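You operate a simulated robot arm through the tools that you are given. There is no shell and no other tool. Be economical: measure what you need, move in short steps, check, and stop when the job is done.

The job below is to be done with a simulated robot arm. You get a single attempt, and the scene is never put back.

JOB
Put the yellow connector from the long bench top on the red cover plate there and the white connector on top of the gold brass cylinder.
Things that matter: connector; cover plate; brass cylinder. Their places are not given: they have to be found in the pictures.

It is judged by the outcome, as a careful person would: the job done as asked, and still so three seconds after it is handed in. It fails if anything else is knocked over, pushed out of place, dropped, spilled or broken. Lids that push on must go on centred and level and be pressed home; caps that screw on are set level and turned clockwise until they are tight.

ROBOT AND FRAMES
A 7-joint arm with a two-finger parallel gripper, fixed in place. Base frame: the origin is at the foot of the arm, x ahead of it, y to its left, z up; the work surface is at about z = 0. Readings come in cm, rad, newtons and seconds.
With the tool pointing down near the work surface it reaches from about 24 to 62 cm from the base axis. Its first joint turns from -1.152 to 1.152 rad. Payload 2.6 kg.
The tool frame sits at the grasp point between the pads (the TCP): z along the fingers, y along the line on which they close. The tips reach 3 cm beyond it. The gripper opens to 9.4 cm. The fingers are 2.8 cm wide and 1 cm thick; the gripper's body (5 by 9.6 cm) begins 5.5 cm behind the TCP.
Orientation is told as [roll, pitch, yaw] about the base's x, y, z axes, in that order, counted from this pose: with the fingers straight down and closing along the base's y, the tool's x points along the base's -x, its y along +y and its z along -z.

CONTROLS
- The arm moves only by the tool play_rows. Its argument "motion" is a list that holds one entry, the list of rows, each a list of 7 numbers: the opening, from 0 (shut) to 1 (fully open), then the shift along the base's x, y, z in units of 400 mm (1.0 is 400 mm), then the turn, a rotation vector about the base's x, y, z in units of 60 degrees (1.0 is 60 degrees). In form: [[[claw, x, y, z, ax, ay, az], ...]]. A call has 1 to 20 rows; each row is the pose to reach, as a shift and turn from the pose commanded when the call began. A call with a number of a shift or a turn outside -1 to 1 is refused whole. Rows are played at 5 a second. More than 5 cm and 0.15 rad between two rows, or a gripper value outside its range, and nothing of the call is played. Where a pose cannot be reached the arm comes as near as it can. A force on the tool above 40 N (or 10 N above the force at the start of the call, whichever is more), or a blocked arm, ends the call early, and 0.2 s more pass. Each finger travels about 7.2 cm/s and halts on what it meets, pressing with about 28 N; the grip force reading is that of the motor and also rises with nothing between the fingers. The clock runs only during rows and for 0.2 s after the last one: add rows that repeat a pose to give the fingers time. It gives the time, the measured TCP pose, the force on the tool (base axes), the opening and the grip force at its end, in the units of the frame above (readings bear some noise), and new pictures: "pictures" is both (left out), scene, wrist or none.
- Cameras (640 x 400 px; columns grow to the right, rows downward): "scene" is fixed at [2.26, 41.9, 57.01]; the picture's right is [-0.89, -0.46, 0.00], its down [-0.24, 0.46, -0.85] and it looks along [0.39, -0.76, -0.52] (base axes); focal length 345 px, centre (320, 200). "wrist" rides on the gripper at [-3.7, 0, -5.8] in the tool frame; the picture's right is [0.00, -1.00, 0.00], its down [0.97, 0.00, -0.24] and it looks along [0.24, 0.00, 0.97] (tool axes); focal length 218 px, centre (320, 200).
- point_at(camera, pixels): for up to 12 pixels [column, row] of the newest picture of that camera ("zoom" is the newest enlarged one), the place [x, y, z] in the base frame of the surface seen there, good to about 0.2 cm. The clock stands still meanwhile.
- close_up(camera, box): a new picture of the part [left, top, right, bottom] of that camera's present view, enlarged. The clock stands still meanwhile.
- sign_off(): hands the job in; it is judged then, once.

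Work in short steps. Measure before you move; look again where a grasp or a placing could have gone wrong, and mend it. You have 60 turns and 120 pictures in all, those below and enlarged ones among them. Open the gripper and draw the arm clear of the work before you hand the job in, unless the task says otherwise; then end with one line.

The tools are called after "Emit:" by a JSON object that holds its "name" and its "arguments". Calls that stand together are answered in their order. play_rows: Moves the arm, as the interface text tells. Its arguments: {"type":"object","properties":{"motion":{"type":"array"},"pictures":{"type":"string","enum":["both","scene","wrist","none"]}},"required":["motion"]} The other tools are called the same way: point_at (camera, pixels) gives the place of the surface under pixels of a picture; close_up (camera, box) takes an enlarged picture of a part of a camera's view; sign_off () hands the job in.

At the start:

```text
time: 0.0
eef_pos: [38.29, -24.3, 27.96]
tool_rot: [0.0, 0.001, -0.001]
wrist_force: [-0.1, -0.3, 0.4]
width: 9.39
gripper_force: 0.0
```

scene: 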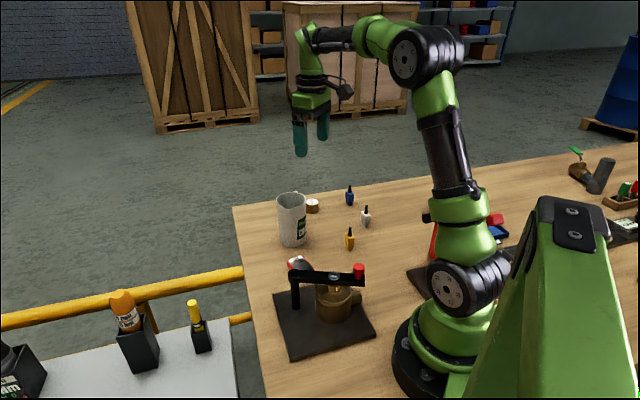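
wrist: 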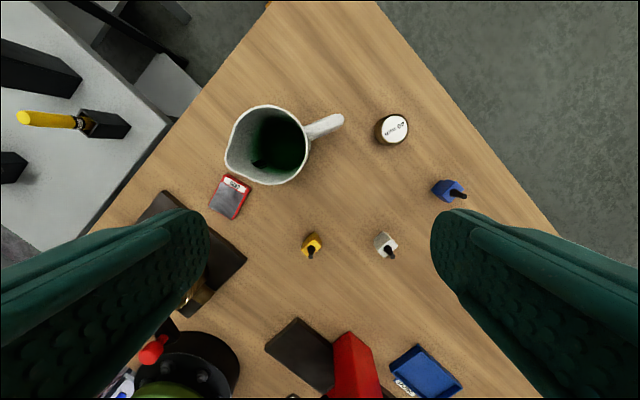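

The wrist picture shows the yellow (311,245) and white (386,245) connectors; the red plate and brass cylinder need identification. I take enlarged views.

Emit:
{"name": "close_up", "arguments": {"camera": "scene", "box": [240, 160, 400, 260]}}

Emit:
{"name": "close_up", "arguments": {"camera": "scene", "box": [250, 240, 410, 360]}}

Emit:
{"name": "close_up", "arguments": {"camera": "scene", "box": [400, 130, 640, 280]}}

Emit:
{"name": "close_up", "arguments": {"camera": "wrist", "box": [100, 160, 480, 400]}}

```text
4.00 times, centred on (320, 210) of scene
```

zoom: 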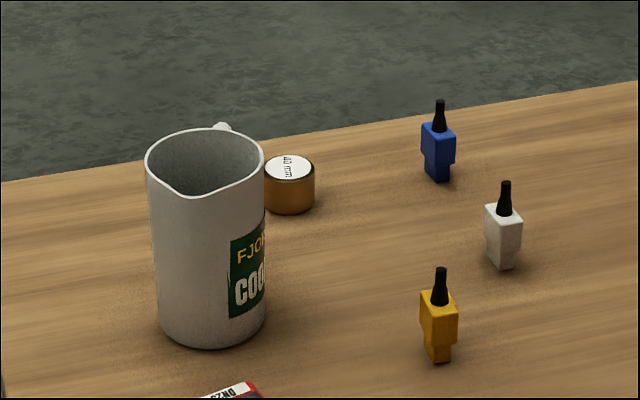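

```text
3.33 times, centred on (330, 300) of scene
```

zoom: 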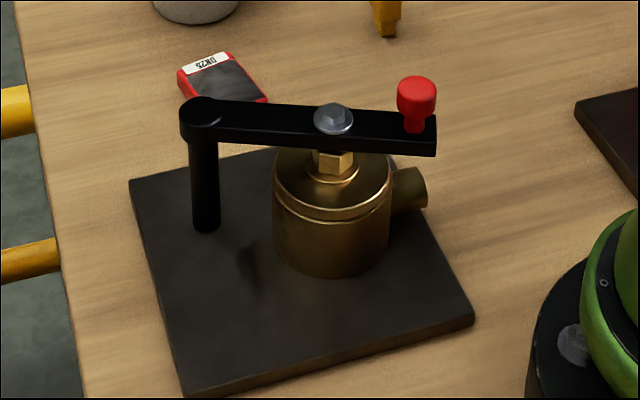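

```text
2.67 times, centred on (520, 205) of scene
```

zoom: 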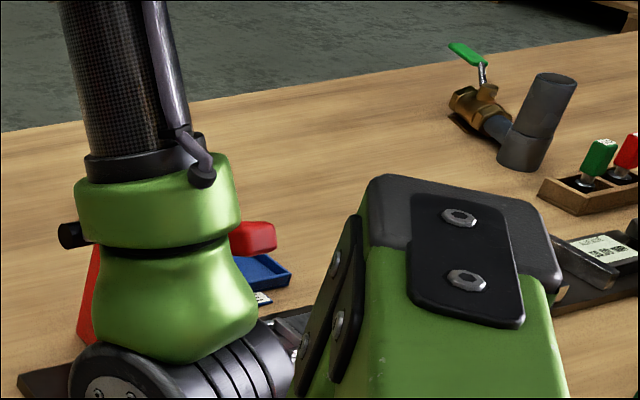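

```text
1.67 times, centred on (290, 280) of wrist
```

zoom: 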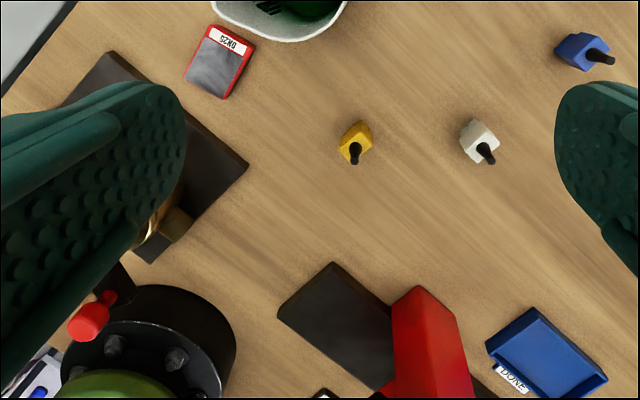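

The red DN25 plate is at wrist (230,197), and the gold cylinder labelled "40 mm" at (391,129). I measure these and the connectors.

Emit:
{"name": "point_at", "arguments": {"camera": "wrist", "pixels": [[311, 239], [311, 252], [386, 240], [390, 252], [391, 129], [379, 122], [405, 122], [391, 144], [230, 200], [225, 177], [249, 186], [211, 206]]}}

Emit:
{"name": "close_up", "arguments": {"camera": "wrist", "box": [280, 215, 420, 275]}}

Emit:
{"name": "close_up", "arguments": {"camera": "scene", "box": [335, 195, 383, 255]}}

```text
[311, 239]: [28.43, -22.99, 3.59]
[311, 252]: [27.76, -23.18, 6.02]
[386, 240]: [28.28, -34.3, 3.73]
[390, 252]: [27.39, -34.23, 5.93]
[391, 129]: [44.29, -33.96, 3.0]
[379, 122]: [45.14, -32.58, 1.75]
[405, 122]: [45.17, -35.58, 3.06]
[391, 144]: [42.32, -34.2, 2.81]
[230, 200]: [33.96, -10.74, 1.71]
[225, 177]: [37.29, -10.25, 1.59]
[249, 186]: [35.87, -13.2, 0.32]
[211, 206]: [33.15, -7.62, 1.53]
```

```text
4.57 times, centred on (350, 245) of wrist
```

zoom: 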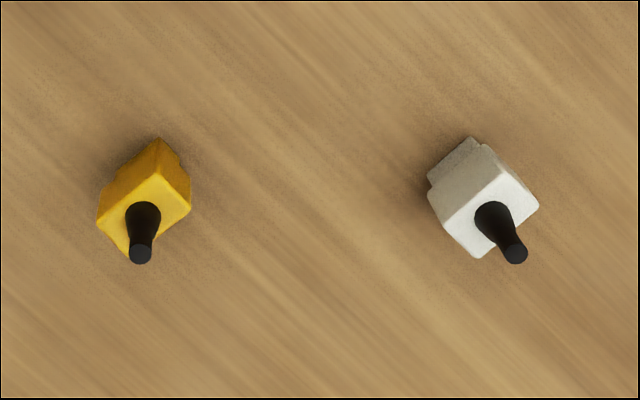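

```text
6.67 times, centred on (359, 225) of scene
```

zoom: 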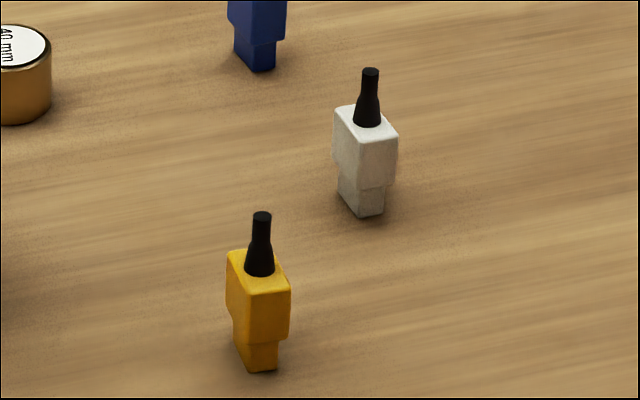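

Both connectors have tops at z≈4 with boots to about 6. I measure top-face corners for orientation, and obstacles near the plate.

Emit:
{"name": "close_up", "arguments": {"camera": "wrist", "box": [280, 215, 420, 275]}}

Emit:
{"name": "point_at", "arguments": {"camera": "zoom", "pixels": [[157, 176], [186, 208], [128, 251], [101, 220], [498, 177], [534, 207], [476, 254], [446, 220]]}}

Emit:
{"name": "point_at", "arguments": {"camera": "wrist", "pixels": [[230, 145], [240, 172], [275, 184], [310, 150], [340, 120], [243, 120], [247, 258], [226, 178], [250, 187], [234, 217], [212, 206], [245, 188]]}}

Emit:
{"name": "point_at", "arguments": {"camera": "scene", "pixels": [[300, 272], [335, 278], [358, 270], [310, 260], [289, 261], [302, 257], [312, 208], [312, 203]]}}

Emit:
{"name": "close_up", "arguments": {"camera": "wrist", "box": [190, 160, 290, 230]}}

```text
4.57 times, centred on (350, 245) of wrist
```

zoom: 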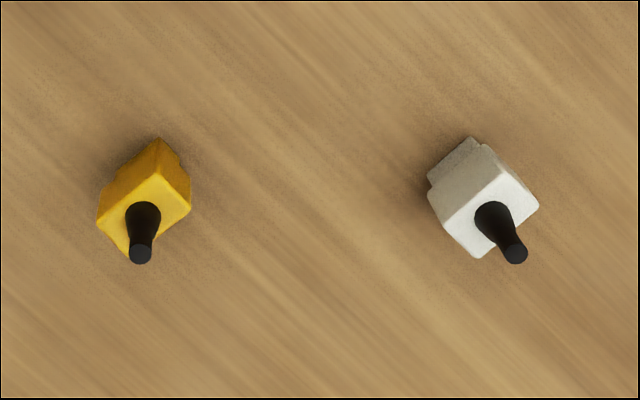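

```text
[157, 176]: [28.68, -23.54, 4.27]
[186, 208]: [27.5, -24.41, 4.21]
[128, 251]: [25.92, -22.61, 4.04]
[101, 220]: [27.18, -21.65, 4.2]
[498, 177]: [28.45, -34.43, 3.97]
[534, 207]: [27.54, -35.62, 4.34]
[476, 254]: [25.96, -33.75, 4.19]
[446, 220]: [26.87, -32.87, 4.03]
```

```text
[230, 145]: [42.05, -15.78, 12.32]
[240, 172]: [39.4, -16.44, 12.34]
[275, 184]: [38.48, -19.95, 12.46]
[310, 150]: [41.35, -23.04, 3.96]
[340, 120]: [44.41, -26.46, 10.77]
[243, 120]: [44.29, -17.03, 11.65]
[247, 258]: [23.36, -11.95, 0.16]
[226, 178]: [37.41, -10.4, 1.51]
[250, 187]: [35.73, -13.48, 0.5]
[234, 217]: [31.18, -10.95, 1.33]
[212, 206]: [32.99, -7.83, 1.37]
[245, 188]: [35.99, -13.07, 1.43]
```

```text
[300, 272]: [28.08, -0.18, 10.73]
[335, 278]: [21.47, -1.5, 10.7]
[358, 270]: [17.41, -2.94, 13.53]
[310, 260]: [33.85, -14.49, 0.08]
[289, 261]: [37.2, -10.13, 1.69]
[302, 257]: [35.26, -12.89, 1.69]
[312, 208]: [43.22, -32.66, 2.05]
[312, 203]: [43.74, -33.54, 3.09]
```

```text
5.71 times, centred on (240, 195) of wrist
```

zoom: 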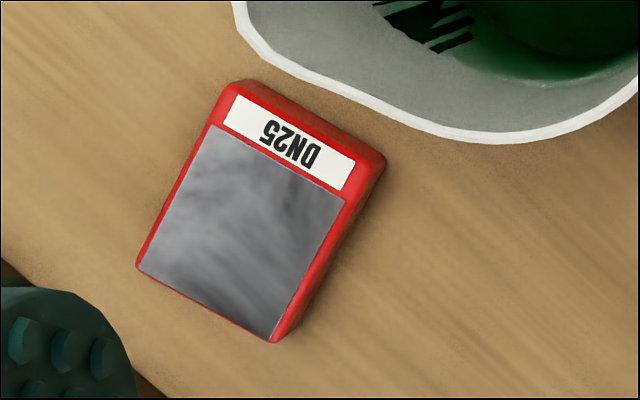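

Yellow: centre (27.3,-23.05), thin side facing about 52°; white: centre (27.2,-34.2), about 45°. I move above the yellow one at z=16 with yaw -52°, and measure the red object nearby.

Emit:
{"name": "point_at", "arguments": {"camera": "wrist", "pixels": [[350, 340], [340, 345], [362, 370], [298, 320], [425, 346]]}}

Emit:
{"name": "play_rows", "arguments": {"motion": [[[0.6, -0.0343, 0.0039, -0.0374, 0, 0, -0.1083], [0.6, -0.0686, 0.0078, -0.0748, 0, 0, -0.2167], [0.6, -0.1029, 0.0117, -0.1121, 0, 0, -0.325], [0.6, -0.1372, 0.0156, -0.1495, 0, 0, -0.4333], [0.6, -0.1714, 0.0195, -0.1869, 0, 0, -0.5417], [0.6, -0.2057, 0.0234, -0.2243, 0, 0, -0.65], [0.6, -0.24, 0.0273, -0.2616, 0, 0, -0.7583], [0.6, -0.2743, 0.0313, -0.299, 0, 0, -0.8667], [0.6, -0.2743, 0.0313, -0.299, 0, 0, -0.8667]]]}}

```text
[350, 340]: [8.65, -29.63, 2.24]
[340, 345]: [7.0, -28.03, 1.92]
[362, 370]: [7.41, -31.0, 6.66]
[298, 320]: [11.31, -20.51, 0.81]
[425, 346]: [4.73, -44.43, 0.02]
```

```text
time: 2.0
eef_pos: [27.5, -22.99, 16.14]
tool_rot: [0.001, 0.0, -0.91]
wrist_force: [0.3, -0.5, -0.1]
width: 5.65
gripper_force: 0.0
```

scene: 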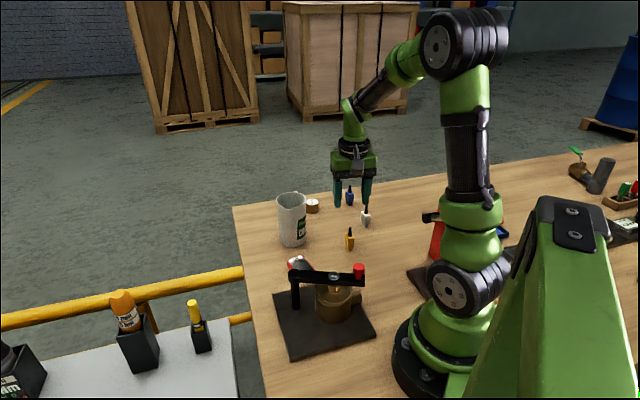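
wrist: 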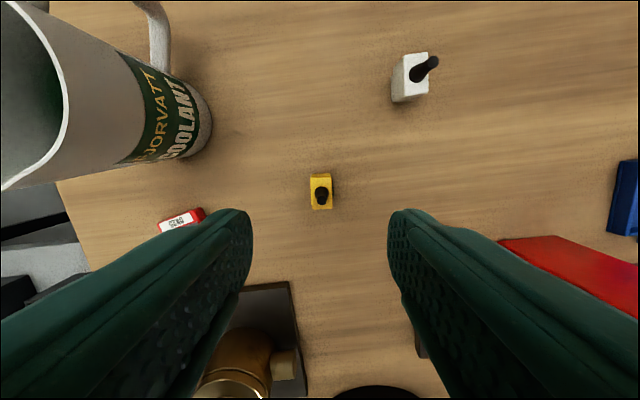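

The yellow (321,192) lies centred and square to the fingers. I check its position and the angle precisely.

Emit:
{"name": "point_at", "arguments": {"camera": "wrist", "pixels": [[312, 183], [330, 183], [313, 207], [331, 207], [398, 60], [425, 58], [405, 94], [428, 90]]}}

Emit:
{"name": "close_up", "arguments": {"camera": "wrist", "box": [280, 165, 360, 220]}}

```text
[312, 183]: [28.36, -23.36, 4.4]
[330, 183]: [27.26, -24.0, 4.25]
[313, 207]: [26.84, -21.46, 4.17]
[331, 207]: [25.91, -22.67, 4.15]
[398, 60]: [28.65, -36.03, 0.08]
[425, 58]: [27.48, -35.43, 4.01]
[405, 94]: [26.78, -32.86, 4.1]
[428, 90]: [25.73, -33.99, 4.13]
```

```text
7.27 times, centred on (320, 192) of wrist
```

zoom: 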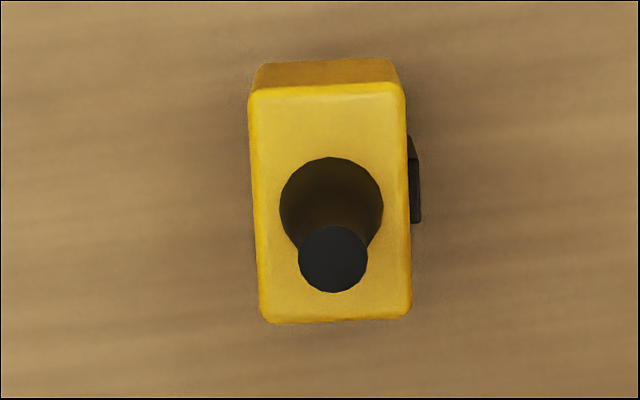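

The yellow needs about +3° of yaw. I descend to z≈3.4 with the gripper open around it.

Emit:
{"name": "play_rows", "arguments": {"motion": [[[0.6, -0.006, 0.002, -0.06, 0, 0, 0.05], [0.6, -0.006, 0.002, -0.12, 0, 0, 0.05], [0.6, -0.006, 0.002, -0.18, 0, 0, 0.05], [0.6, -0.006, 0.002, -0.24, 0, 0, 0.05], [0.6, -0.006, 0.002, -0.28, 0, 0, 0.05], [0.6, -0.006, 0.002, -0.312, 0, 0, 0.05], [0.6, -0.006, 0.002, -0.312, 0, 0, 0.05]]]}}

```text
time: 3.6
eef_pos: [27.16, -22.94, 3.71]
tool_rot: [0.0, -0.001, -0.854]
wrist_force: [0.3, 0.5, 0.4]
width: 5.63
gripper_force: 0.0
```

scene: 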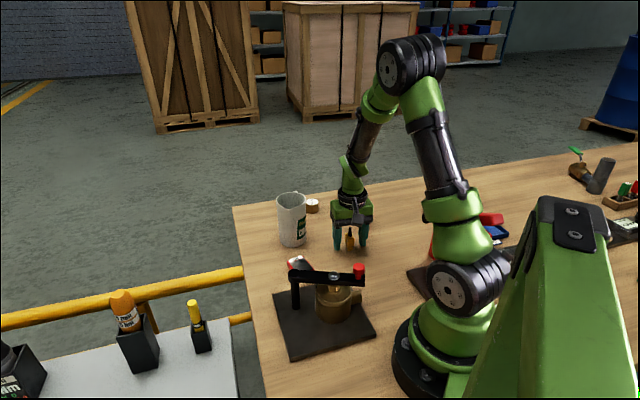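
wrist: 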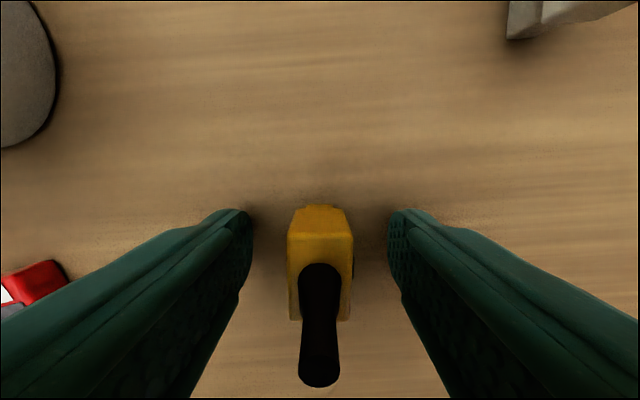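

The connector (320,280) stands centred between the fingers. I close on it without moving.

Emit:
{"name": "play_rows", "arguments": {"motion": [[[0.4, 0, 0, 0, 0, 0, 0], [0.3, 0, 0, 0, 0, 0, 0], [0.2, 0, 0, 0, 0, 0, 0], [0.1, 0, 0, 0, 0, 0, 0], [0.1, 0, 0, 0, 0, 0, 0], [0.05, 0, 0, 0, 0, 0, 0], [0.05, 0, 0, 0, 0, 0, 0]]], "pictures": "wrist"}}

```text
time: 5.2
eef_pos: [27.13, -22.91, 3.7]
tool_rot: [0.0, 0.001, -0.855]
wrist_force: [-0.4, -1.0, -0.6]
width: 2.15
gripper_force: 28.4
```

wrist: 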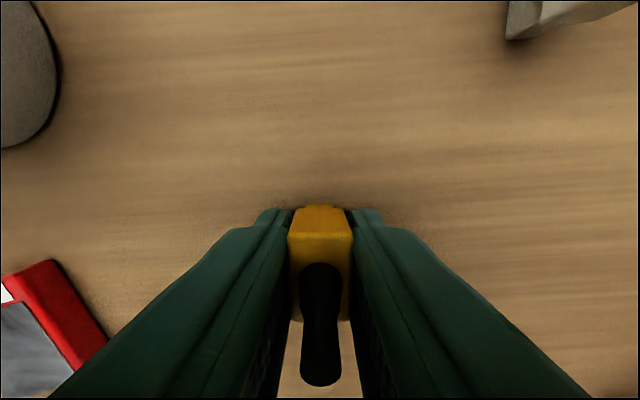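

Gripped at width 2.15. I lift 12 cm, then carry it over the red plate while turning to yaw 0 to stay clear of the pitcher.

Emit:
{"name": "play_rows", "arguments": {"motion": [[[0.05, 0, 0, 0.04, 0, 0, 0], [0.05, 0, 0, 0.12, 0, 0, 0], [0.05, 0, 0, 0.22, 0, 0, 0], [0.05, 0, 0, 0.3, 0, 0, 0], [0.05, 0.0224, 0.0385, 0.3, 0, 0, 0.102], [0.05, 0.0448, 0.077, 0.3, 0, 0, 0.204], [0.05, 0.0671, 0.1155, 0.3, 0, 0, 0.306], [0.05, 0.0895, 0.154, 0.3, 0, 0, 0.408], [0.05, 0.112, 0.1925, 0.3, 0, 0, 0.51], [0.05, 0.1343, 0.231, 0.3, 0, 0, 0.612], [0.05, 0.1566, 0.2695, 0.3, 0, 0, 0.714], [0.05, 0.179, 0.308, 0.3, 0, 0, 0.8155], [0.05, 0.179, 0.308, 0.3, 0, 0, 0.8155], [0.05, 0.179, 0.308, 0.3, 0, 0, 0.8155]]]}}

Emit:
{"name": "close_up", "arguments": {"camera": "scene", "box": [250, 190, 370, 290]}}

```text
time: 8.2
eef_pos: [34.26, -10.77, 15.62]
tool_rot: [0.0, 0.0, -0.002]
wrist_force: [1.1, 0.9, -0.8]
width: 2.12
gripper_force: 27.8
```

scene: 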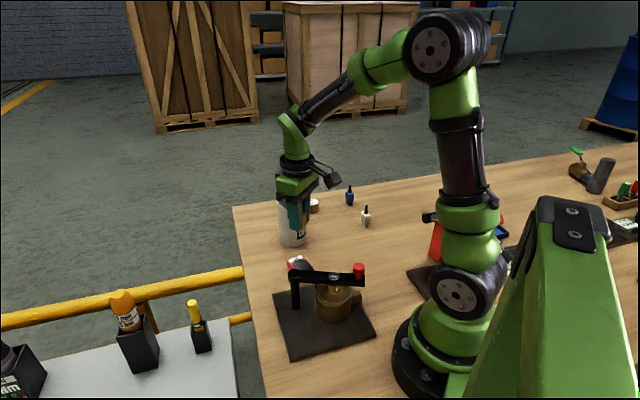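
wrist: 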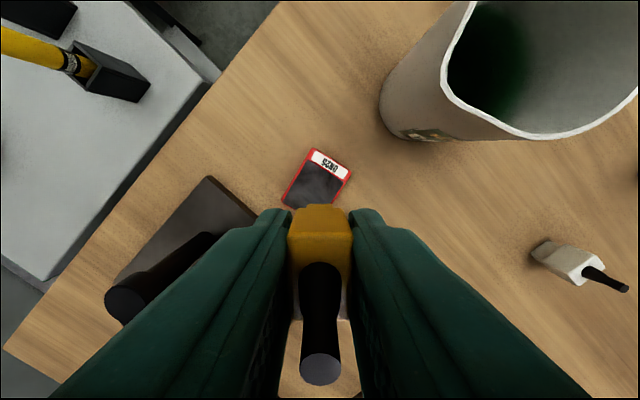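

```text
4.00 times, centred on (310, 240) of scene
```

zoom: 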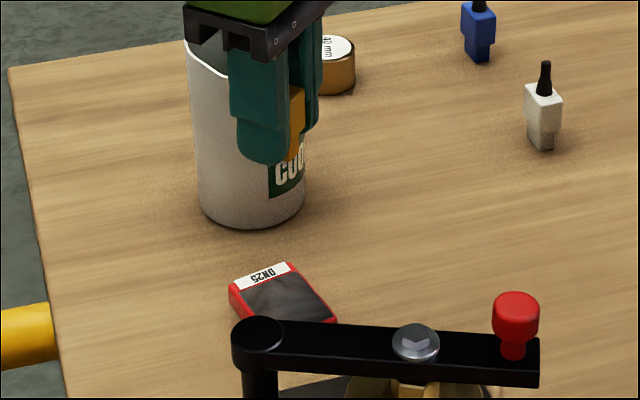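

Held upright above the plate, seen at wrist (318,182). I re-measure its corners to be sure of the centre.

Emit:
{"name": "point_at", "arguments": {"camera": "wrist", "pixels": [[312, 151], [349, 172], [284, 200], [316, 185], [305, 190], [331, 165]]}}

```text
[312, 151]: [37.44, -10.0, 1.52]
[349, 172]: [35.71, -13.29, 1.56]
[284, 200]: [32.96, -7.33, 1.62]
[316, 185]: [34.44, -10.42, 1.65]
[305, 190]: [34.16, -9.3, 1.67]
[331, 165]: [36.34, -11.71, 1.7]
```

The plate's centre is about (34.4,-10.4), top z≈1.65. I go down to just above contact (TCP ≈5.6).

Emit:
{"name": "play_rows", "arguments": {"motion": [[[0.05, 0.0035, 0.009, -0.05, 0, 0, 0], [0.05, 0.0035, 0.009, -0.1, 0, 0, 0], [0.05, 0.0035, 0.009, -0.15, 0, 0, 0], [0.05, 0.0035, 0.009, -0.2, 0, 0, 0], [0.05, 0.0035, 0.009, -0.23, 0, 0, 0], [0.05, 0.0035, 0.009, -0.25, 0, 0, 0], [0.05, 0.0035, 0.009, -0.25, 0, 0, 0]]]}}

Emit:
{"name": "close_up", "arguments": {"camera": "scene", "box": [260, 215, 340, 285]}}

```text
time: 9.8
eef_pos: [34.46, -10.28, 5.59]
tool_rot: [0.0, -0.001, -0.003]
wrist_force: [-0.3, 0.2, -1.0]
width: 2.12
gripper_force: 28.3
```

scene: 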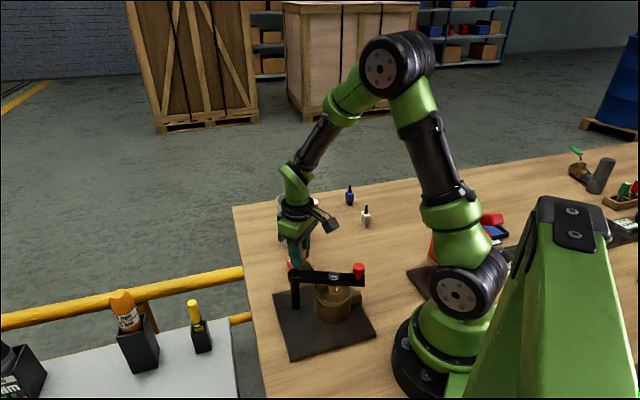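
wrist: 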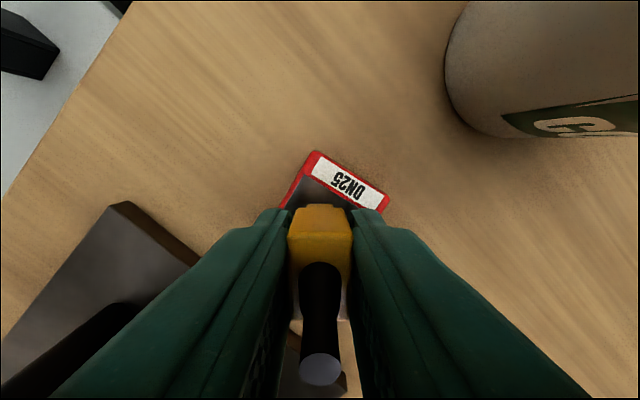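

```text
5.71 times, centred on (300, 250) of scene
```

zoom: 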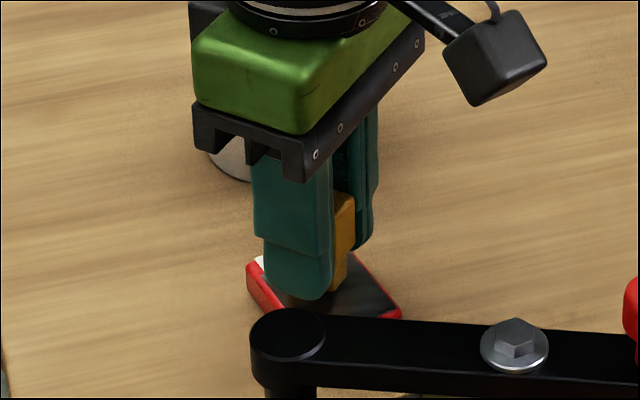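

Just above the plate. I lower 0.3 cm in small steps and watch the force.

Emit:
{"name": "play_rows", "arguments": {"motion": [[[0.05, 0, 0, -0.0025, 0, 0, 0], [0.05, 0, 0, -0.005, 0, 0, 0], [0.05, 0, 0, -0.0065, 0, 0, 0], [0.05, 0, 0, -0.0065, 0, 0, 0], [0.05, 0, 0, -0.0065, 0, 0, 0]]], "pictures": "none"}}

Emit:
{"name": "close_up", "arguments": {"camera": "scene", "box": [280, 235, 320, 275]}}

```text
time: 11.0
eef_pos: [34.3, -10.34, 5.3]
tool_rot: [-0.001, 0.001, -0.004]
wrist_force: [-0.6, -0.2, -0.1]
width: 2.15
gripper_force: 28.0
```

```text
10.00 times, centred on (300, 255) of scene
```

zoom: 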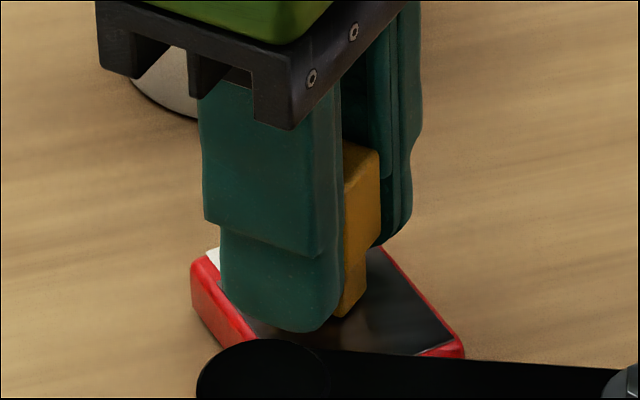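

No contact force yet. I continue down in 0.05 cm steps until a force shows.

Emit:
{"name": "play_rows", "arguments": {"motion": [[[0.05, 0, 0, -0.0012, 0, 0, 0], [0.05, 0, 0, -0.0025, 0, 0, 0], [0.05, 0, 0, -0.0025, 0, 0, 0], [0.05, 0, 0, -0.0025, 0, 0, 0]]], "pictures": "none"}}

```text
time: 12.0
eef_pos: [34.34, -10.22, 5.18]
tool_rot: [-0.001, 0.0, -0.001]
wrist_force: [0.6, 0.2, -0.1]
width: 2.13
gripper_force: 28.4
```

Still free; another 0.1 cm.

Emit:
{"name": "play_rows", "arguments": {"motion": [[[0.05, 0, 0, -0.0012, 0, 0, 0], [0.05, 0, 0, -0.0025, 0, 0, 0], [0.05, 0, 0, -0.0025, 0, 0, 0]]], "pictures": "none"}}

Emit:
{"name": "close_up", "arguments": {"camera": "scene", "box": [280, 235, 320, 275]}}

```text
time: 12.8
eef_pos: [34.45, -10.27, 5.18]
tool_rot: [0.0, -0.001, -0.003]
wrist_force: [-5.3, 2.7, 19.4]
width: 2.14
gripper_force: 27.7
```

```text
10.00 times, centred on (300, 255) of scene
```

zoom: 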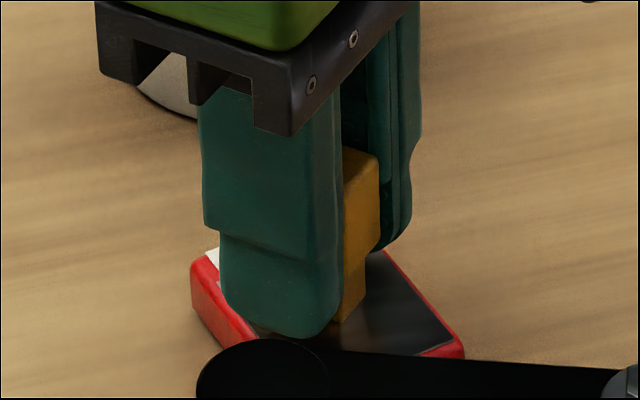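

Contact at 19 N, z≈5.15. I ease back 0.08 cm and open the fingers gradually.

Emit:
{"name": "play_rows", "arguments": {"motion": [[[0.05, 0, 0, 0.002, 0, 0, 0], [0.05, 0, 0, 0.002, 0, 0, 0], [0.24, 0, 0, 0.002, 0, 0, 0], [0.27, 0, 0, 0.002, 0, 0, 0], [0.35, 0, 0, 0.002, 0, 0, 0], [0.45, 0, 0, 0.002, 0, 0, 0], [0.5, 0, 0, 0.002, 0, 0, 0], [0.5, 0, 0, 0.002, 0, 0, 0]]]}}

Emit:
{"name": "close_up", "arguments": {"camera": "scene", "box": [280, 235, 320, 275]}}

```text
time: 14.6
eef_pos: [34.42, -10.26, 5.1]
tool_rot: [-0.001, 0.0, 0.0]
wrist_force: [0.0, 0.0, -0.6]
width: 4.69
gripper_force: 0.0
```

scene: 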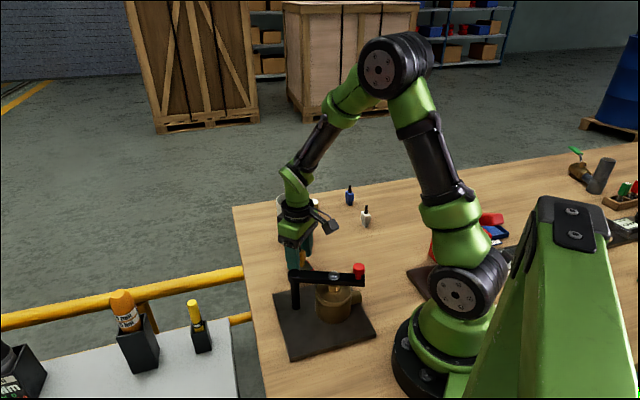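
wrist: 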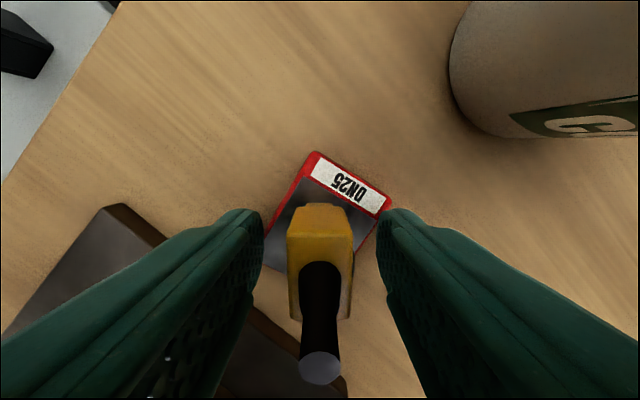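

```text
10.00 times, centred on (300, 255) of scene
```

zoom: 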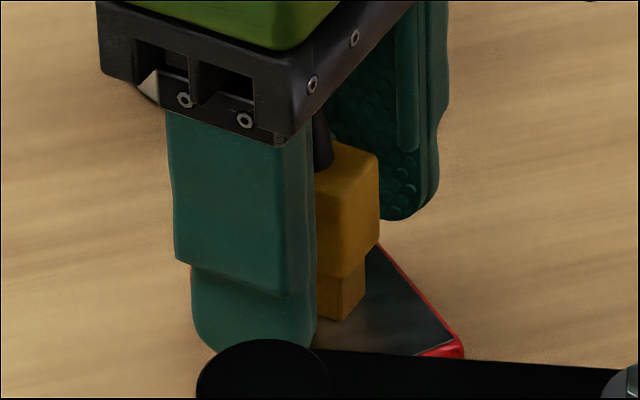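

The yellow connector stands upright on the plate. I rise straight 12 cm, then go to hover over the white one with yaw -45°.

Emit:
{"name": "play_rows", "arguments": {"motion": [[[0.5, 0, 0, 0.03, 0, 0, 0], [0.5, 0, 0, 0.1, 0, 0, 0], [0.5, 0, 0, 0.2, 0, 0, 0], [0.55, 0, 0, 0.29, 0, 0, 0], [0.6, -0.0229, -0.0746, 0.29, 0, 0, -0.094], [0.6, -0.0458, -0.149, 0.29, 0, 0, -0.188], [0.6, -0.0686, -0.224, 0.29, 0, 0, -0.281], [0.6, -0.0915, -0.2985, 0.29, 0, 0, -0.375], [0.6, -0.1144, -0.373, 0.29, 0, 0, -0.469], [0.6, -0.137, -0.448, 0.29, 0, 0, -0.5625], [0.6, -0.16, -0.522, 0.29, 0, 0, -0.656], [0.6, -0.183, -0.597, 0.29, 0, 0, -0.75], [0.6, -0.183, -0.597, 0.29, 0, 0, -0.75], [0.6, -0.183, -0.597, 0.29, 0, 0, -0.75]]]}}

Emit:
{"name": "close_up", "arguments": {"camera": "wrist", "box": [280, 165, 360, 220]}}

Emit:
{"name": "close_up", "arguments": {"camera": "scene", "box": [270, 220, 340, 290]}}

```text
time: 17.6
eef_pos: [27.07, -34.27, 16.77]
tool_rot: [0.0, 0.001, -0.787]
wrist_force: [-0.9, 0.4, -0.1]
width: 5.64
gripper_force: 0.1
```

scene: 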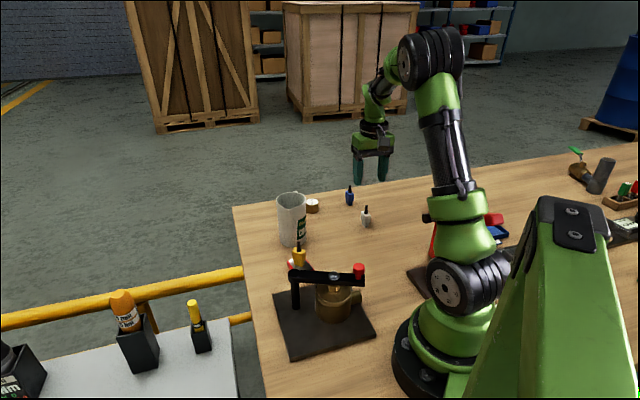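
wrist: 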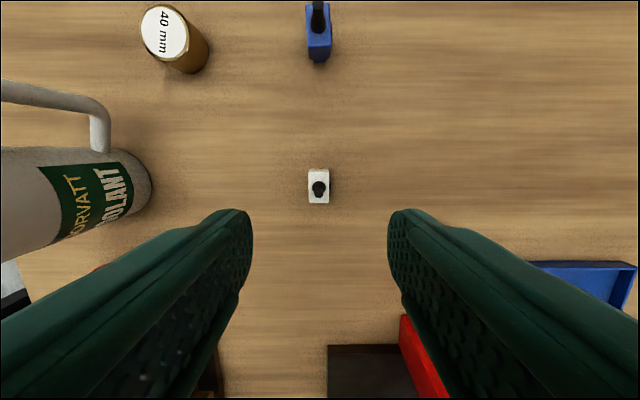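

```text
7.27 times, centred on (320, 192) of wrist
```

zoom: 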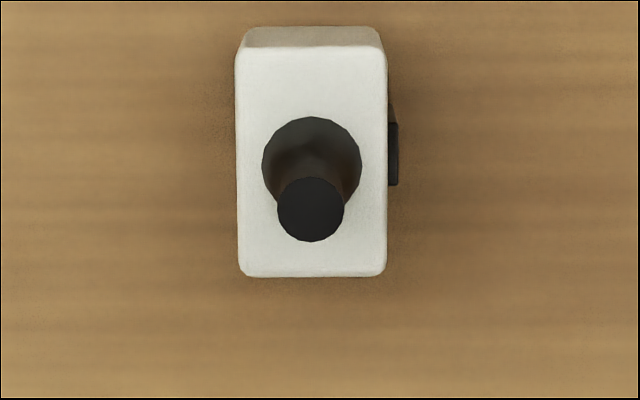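

```text
5.71 times, centred on (305, 255) of scene
```

zoom: 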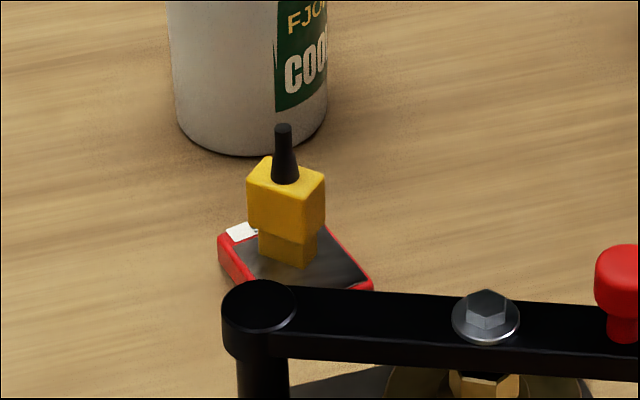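

The yellow stands well on the plate; the white is aligned. I measure its centre and the cylinder's.

Emit:
{"name": "point_at", "arguments": {"camera": "wrist", "pixels": [[311, 172], [327, 172], [311, 201], [327, 201], [164, 33], [164, 8], [164, 56], [145, 33], [183, 35], [318, 16], [319, 50]]}}

```text
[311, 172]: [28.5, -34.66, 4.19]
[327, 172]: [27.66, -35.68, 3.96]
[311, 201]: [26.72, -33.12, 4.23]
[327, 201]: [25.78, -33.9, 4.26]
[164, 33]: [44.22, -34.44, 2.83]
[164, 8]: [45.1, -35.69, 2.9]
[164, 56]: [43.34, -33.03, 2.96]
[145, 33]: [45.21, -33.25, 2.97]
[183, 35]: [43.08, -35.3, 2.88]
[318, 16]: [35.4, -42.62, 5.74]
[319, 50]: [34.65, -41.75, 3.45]
```

White centre (27.17,-34.34); cylinder top centre about (44.2,-34.35), z≈2.95. I descend around the white and close.

Emit:
{"name": "play_rows", "arguments": {"motion": [[[0.6, 0.002, -0.002, -0.06, 0, 0, 0], [0.6, 0.002, -0.002, -0.12, 0, 0, 0], [0.6, 0.002, -0.002, -0.18, 0, 0, 0], [0.6, 0.002, -0.002, -0.24, 0, 0, 0], [0.6, 0.002, -0.002, -0.29, 0, 0, 0], [0.6, 0.002, -0.002, -0.325, 0, 0, 0], [0.6, 0.002, -0.002, -0.325, 0, 0, 0], [0.6, 0.002, -0.002, -0.325, 0, 0, 0], [0.4, 0.002, -0.002, -0.325, 0, 0, 0], [0.3, 0.002, -0.002, -0.325, 0, 0, 0], [0.2, 0.002, -0.002, -0.325, 0, 0, 0], [0.1, 0.002, -0.002, -0.325, 0, 0, 0], [0.05, 0.002, -0.002, -0.325, 0, 0, 0], [0.05, 0.002, -0.002, -0.325, 0, 0, 0]]]}}

```text
time: 20.6
eef_pos: [27.2, -34.19, 3.76]
tool_rot: [-0.001, -0.002, -0.786]
wrist_force: [0.7, -0.1, 0.2]
width: 2.16
gripper_force: 28.0
```

scene: 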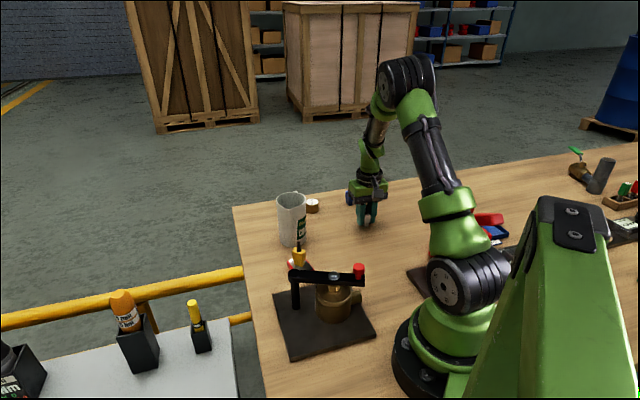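
wrist: 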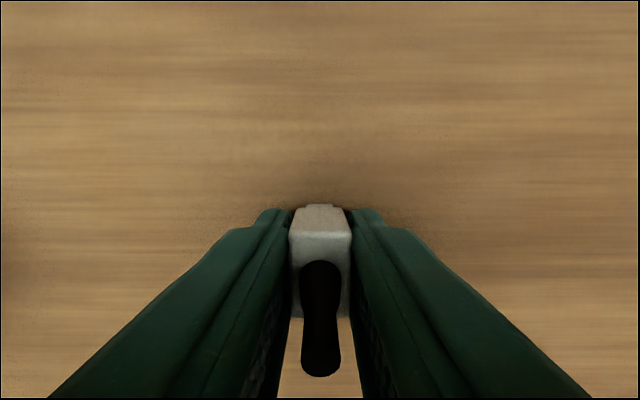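

Gripped. I lift 12 cm and carry it over the cylinder at the same yaw.

Emit:
{"name": "play_rows", "arguments": {"motion": [[[0.05, 0, 0, 0.04, 0, 0, 0], [0.05, 0, 0, 0.12, 0, 0, 0], [0.05, 0, 0, 0.22, 0, 0, 0], [0.05, 0, 0, 0.3, 0, 0, 0], [0.05, 0.06, 0, 0.3, 0, 0, 0], [0.05, 0.13, 0, 0.3, 0, 0, 0], [0.05, 0.2, 0, 0.3, 0, 0, 0], [0.05, 0.27, 0, 0.3, 0, 0, 0], [0.05, 0.34, 0, 0.3, 0, 0, 0], [0.05, 0.39, -0.002, 0.3, 0, 0, 0], [0.05, 0.425, -0.002, 0.3, 0, 0, 0], [0.05, 0.425, -0.002, 0.3, 0, 0, 0], [0.05, 0.425, -0.002, 0.3, 0, 0, 0]]]}}

Emit:
{"name": "close_up", "arguments": {"camera": "wrist", "box": [240, 130, 400, 230]}}

```text
time: 23.4
eef_pos: [44.11, -34.38, 15.78]
tool_rot: [0.001, 0.0, -0.787]
wrist_force: [0.4, -0.1, -0.2]
width: 2.13
gripper_force: 28.6
```

scene: 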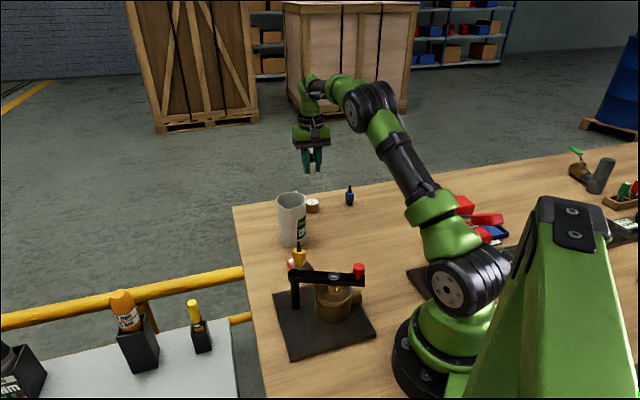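
wrist: 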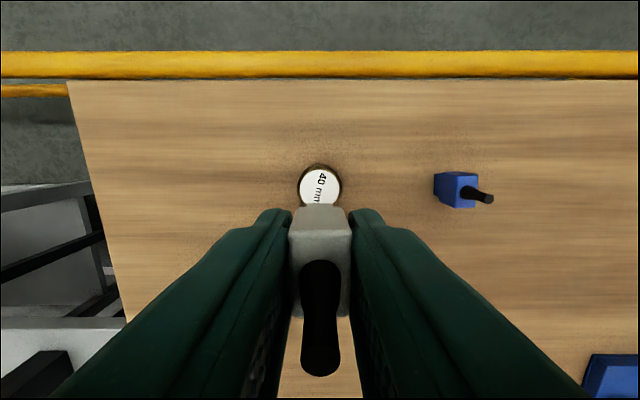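

```text
4.00 times, centred on (320, 180) of wrist
```

zoom: 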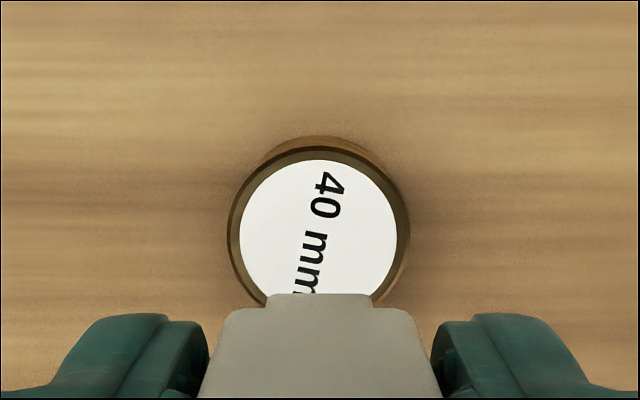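

The cylinder's top is centred on column 318 of the zoom, in line with the connector. I measure its rim once more.

Emit:
{"name": "point_at", "arguments": {"camera": "zoom", "pixels": [[234, 235], [404, 235], [318, 152], [318, 165], [318, 235], [262, 295]]}}

```text
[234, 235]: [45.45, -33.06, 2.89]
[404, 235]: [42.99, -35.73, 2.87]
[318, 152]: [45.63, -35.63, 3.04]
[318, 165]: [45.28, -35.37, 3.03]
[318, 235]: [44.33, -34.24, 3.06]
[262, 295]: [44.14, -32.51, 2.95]
```

Centre (44.25,-34.38). I lower to just above contact (TCP ≈ 7.0).

Emit:
{"name": "play_rows", "arguments": {"motion": [[[0.05, 0.003, 0, -0.05, 0, 0, 0], [0.05, 0.003, 0, -0.1, 0, 0, 0], [0.05, 0.003, 0, -0.15, 0, 0, 0], [0.05, 0.003, 0, -0.19, 0, 0, 0], [0.05, 0.003, 0, -0.21, 0, 0, 0], [0.05, 0.003, 0, -0.219, 0, 0, 0], [0.05, 0.003, 0, -0.219, 0, 0, 0], [0.05, 0.003, 0, -0.219, 0, 0, 0]]], "pictures": "wrist"}}

Emit:
{"name": "close_up", "arguments": {"camera": "scene", "box": [285, 170, 345, 225]}}

```text
time: 25.2
eef_pos: [44.26, -34.3, 7.05]
tool_rot: [0.001, 0.001, -0.788]
wrist_force: [-0.4, 0.2, -0.2]
width: 2.13
gripper_force: 27.6
```

wrist: 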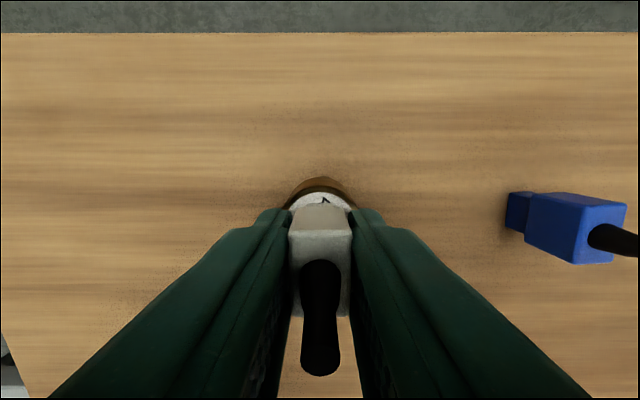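

```text
7.27 times, centred on (315, 198) of scene
```

zoom: 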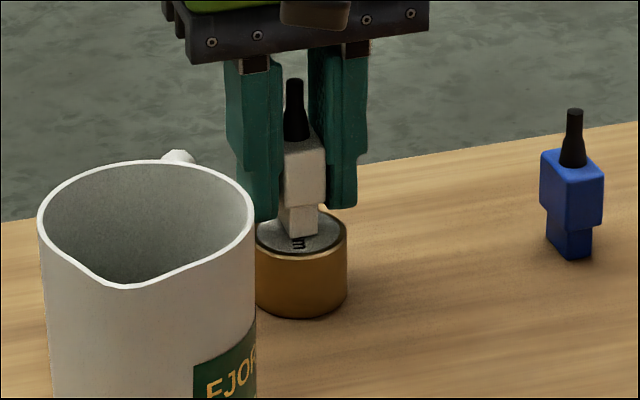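

Well centred over the cylinder, a few millimetres above it. I lower 0.3 cm slowly.

Emit:
{"name": "play_rows", "arguments": {"motion": [[[0.05, 0, 0, -0.0025, 0, 0, 0], [0.05, 0, 0, -0.005, 0, 0, 0], [0.05, 0, 0, -0.0075, 0, 0, 0], [0.05, 0, 0, -0.0075, 0, 0, 0], [0.05, 0, 0, -0.0075, 0, 0, 0]]], "pictures": "none"}}

```text
time: 26.4
eef_pos: [44.28, -34.32, 6.77]
tool_rot: [0.0, 0.001, -0.786]
wrist_force: [-1.0, 0.6, 0.6]
width: 2.12
gripper_force: 27.5
```

No contact yet; another 0.1 cm.

Emit:
{"name": "play_rows", "arguments": {"motion": [[[0.05, 0, 0, -0.0012, 0, 0, 0], [0.05, 0, 0, -0.0025, 0, 0, 0], [0.05, 0, 0, -0.0025, 0, 0, 0]]], "pictures": "none"}}

Emit:
{"name": "close_up", "arguments": {"camera": "scene", "box": [300, 185, 335, 215]}}

```text
time: 27.2
eef_pos: [44.37, -34.27, 6.81]
tool_rot: [0.0, -0.003, -0.787]
wrist_force: [-1.4, 1.5, 9.0]
width: 2.13
gripper_force: 27.5
```

```text
13.33 times, centred on (318, 200) of scene
```

zoom: 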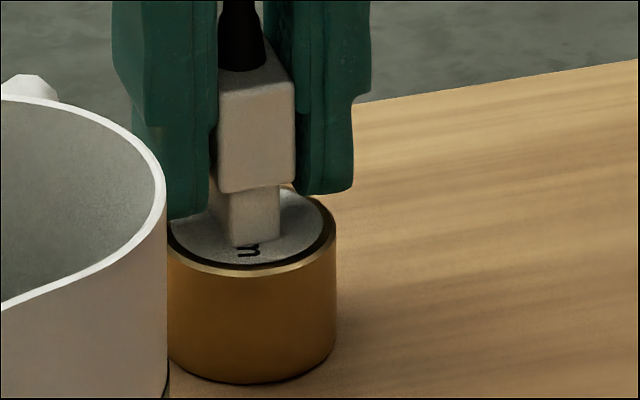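

Contact at 9 N, upright and centred. I ease back 0.03 cm and open gradually.

Emit:
{"name": "play_rows", "arguments": {"motion": [[[0.05, 0, 0, 0.0007, 0, 0, 0], [0.05, 0, 0, 0.0007, 0, 0, 0], [0.24, 0, 0, 0.0007, 0, 0, 0], [0.27, 0, 0, 0.0007, 0, 0, 0], [0.35, 0, 0, 0.0007, 0, 0, 0], [0.45, 0, 0, 0.0007, 0, 0, 0], [0.5, 0, 0, 0.0007, 0, 0, 0], [0.5, 0, 0, 0.0007, 0, 0, 0]]], "pictures": "wrist"}}

Emit:
{"name": "close_up", "arguments": {"camera": "scene", "box": [300, 185, 335, 215]}}

```text
time: 29.0
eef_pos: [44.37, -34.27, 6.69]
tool_rot: [-0.001, 0.001, -0.786]
wrist_force: [-1.3, 0.6, 0.8]
width: 4.73
gripper_force: 0.0
```

wrist: 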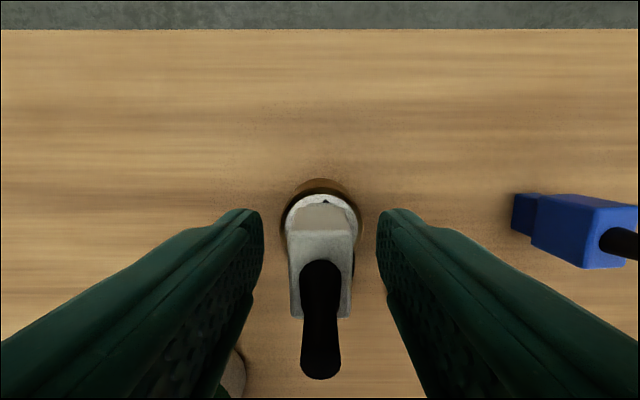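

```text
13.33 times, centred on (318, 200) of scene
```

zoom: 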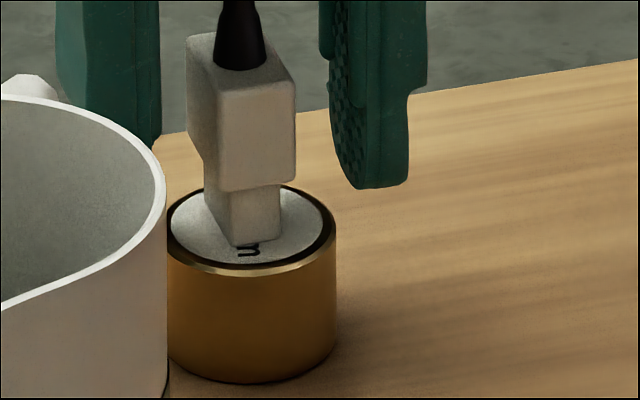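

The white connector stands on the cylinder. I rise straight up 16 cm and check both.

Emit:
{"name": "play_rows", "arguments": {"motion": [[[0.5, 0, 0, 0.03, 0, 0, 0], [0.5, 0, 0, 0.08, 0, 0, 0], [0.5, 0, 0, 0.16, 0, 0, 0], [0.5, 0, 0, 0.25, 0, 0, 0], [0.5, 0, 0, 0.34, 0, 0, 0], [0.5, 0, 0, 0.4, 0, 0, 0], [0.5, 0, 0, 0.4, 0, 0, 0], [0.5, 0, 0, 0.4, 0, 0, 0]]]}}

Emit:
{"name": "close_up", "arguments": {"camera": "scene", "box": [260, 175, 380, 285]}}

```text
time: 30.8
eef_pos: [44.22, -34.27, 22.8]
tool_rot: [-0.001, 0.001, -0.788]
wrist_force: [0.5, 0.0, 0.0]
width: 4.7
gripper_force: 0.0
```

scene: 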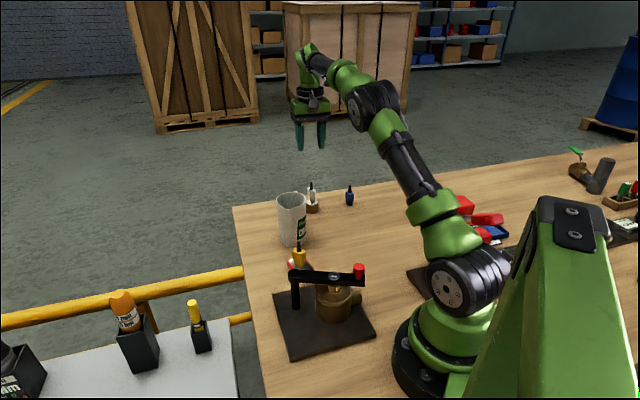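
wrist: 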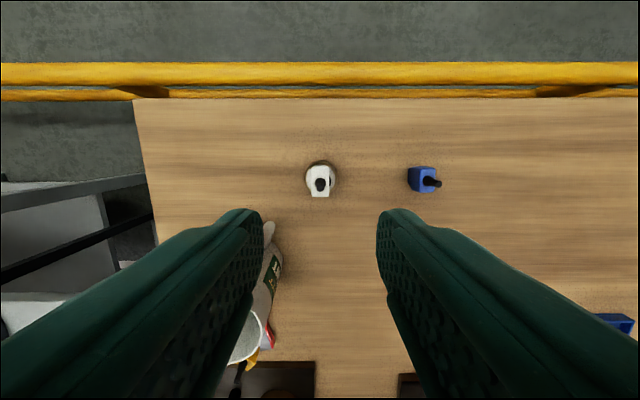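

```text
3.64 times, centred on (320, 230) of scene
```

zoom: 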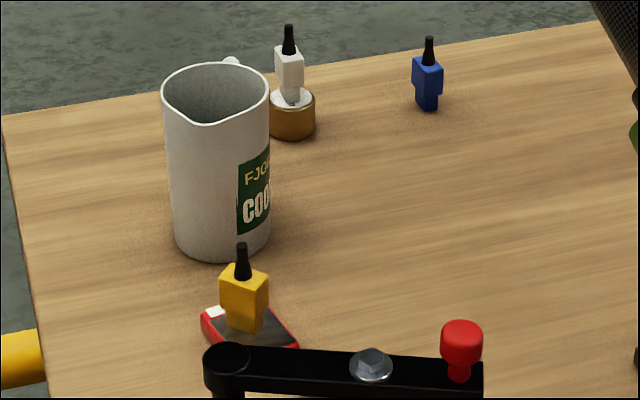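

Both connectors stand upright in place (yellow on the red plate, white on the brass cylinder), nothing else moved, and the arm is clear with the gripper open. I hand it in.

Emit:
{"name": "sign_off", "arguments": {}}

```text
The job is handed in.
```

The yellow connector is standing on the red DN25 cover plate and the white connector is on top of the gold "40 mm" brass cylinder, both upright in the last pictures; nothing else was disturbed, the arm is clear, and the job is handed in.
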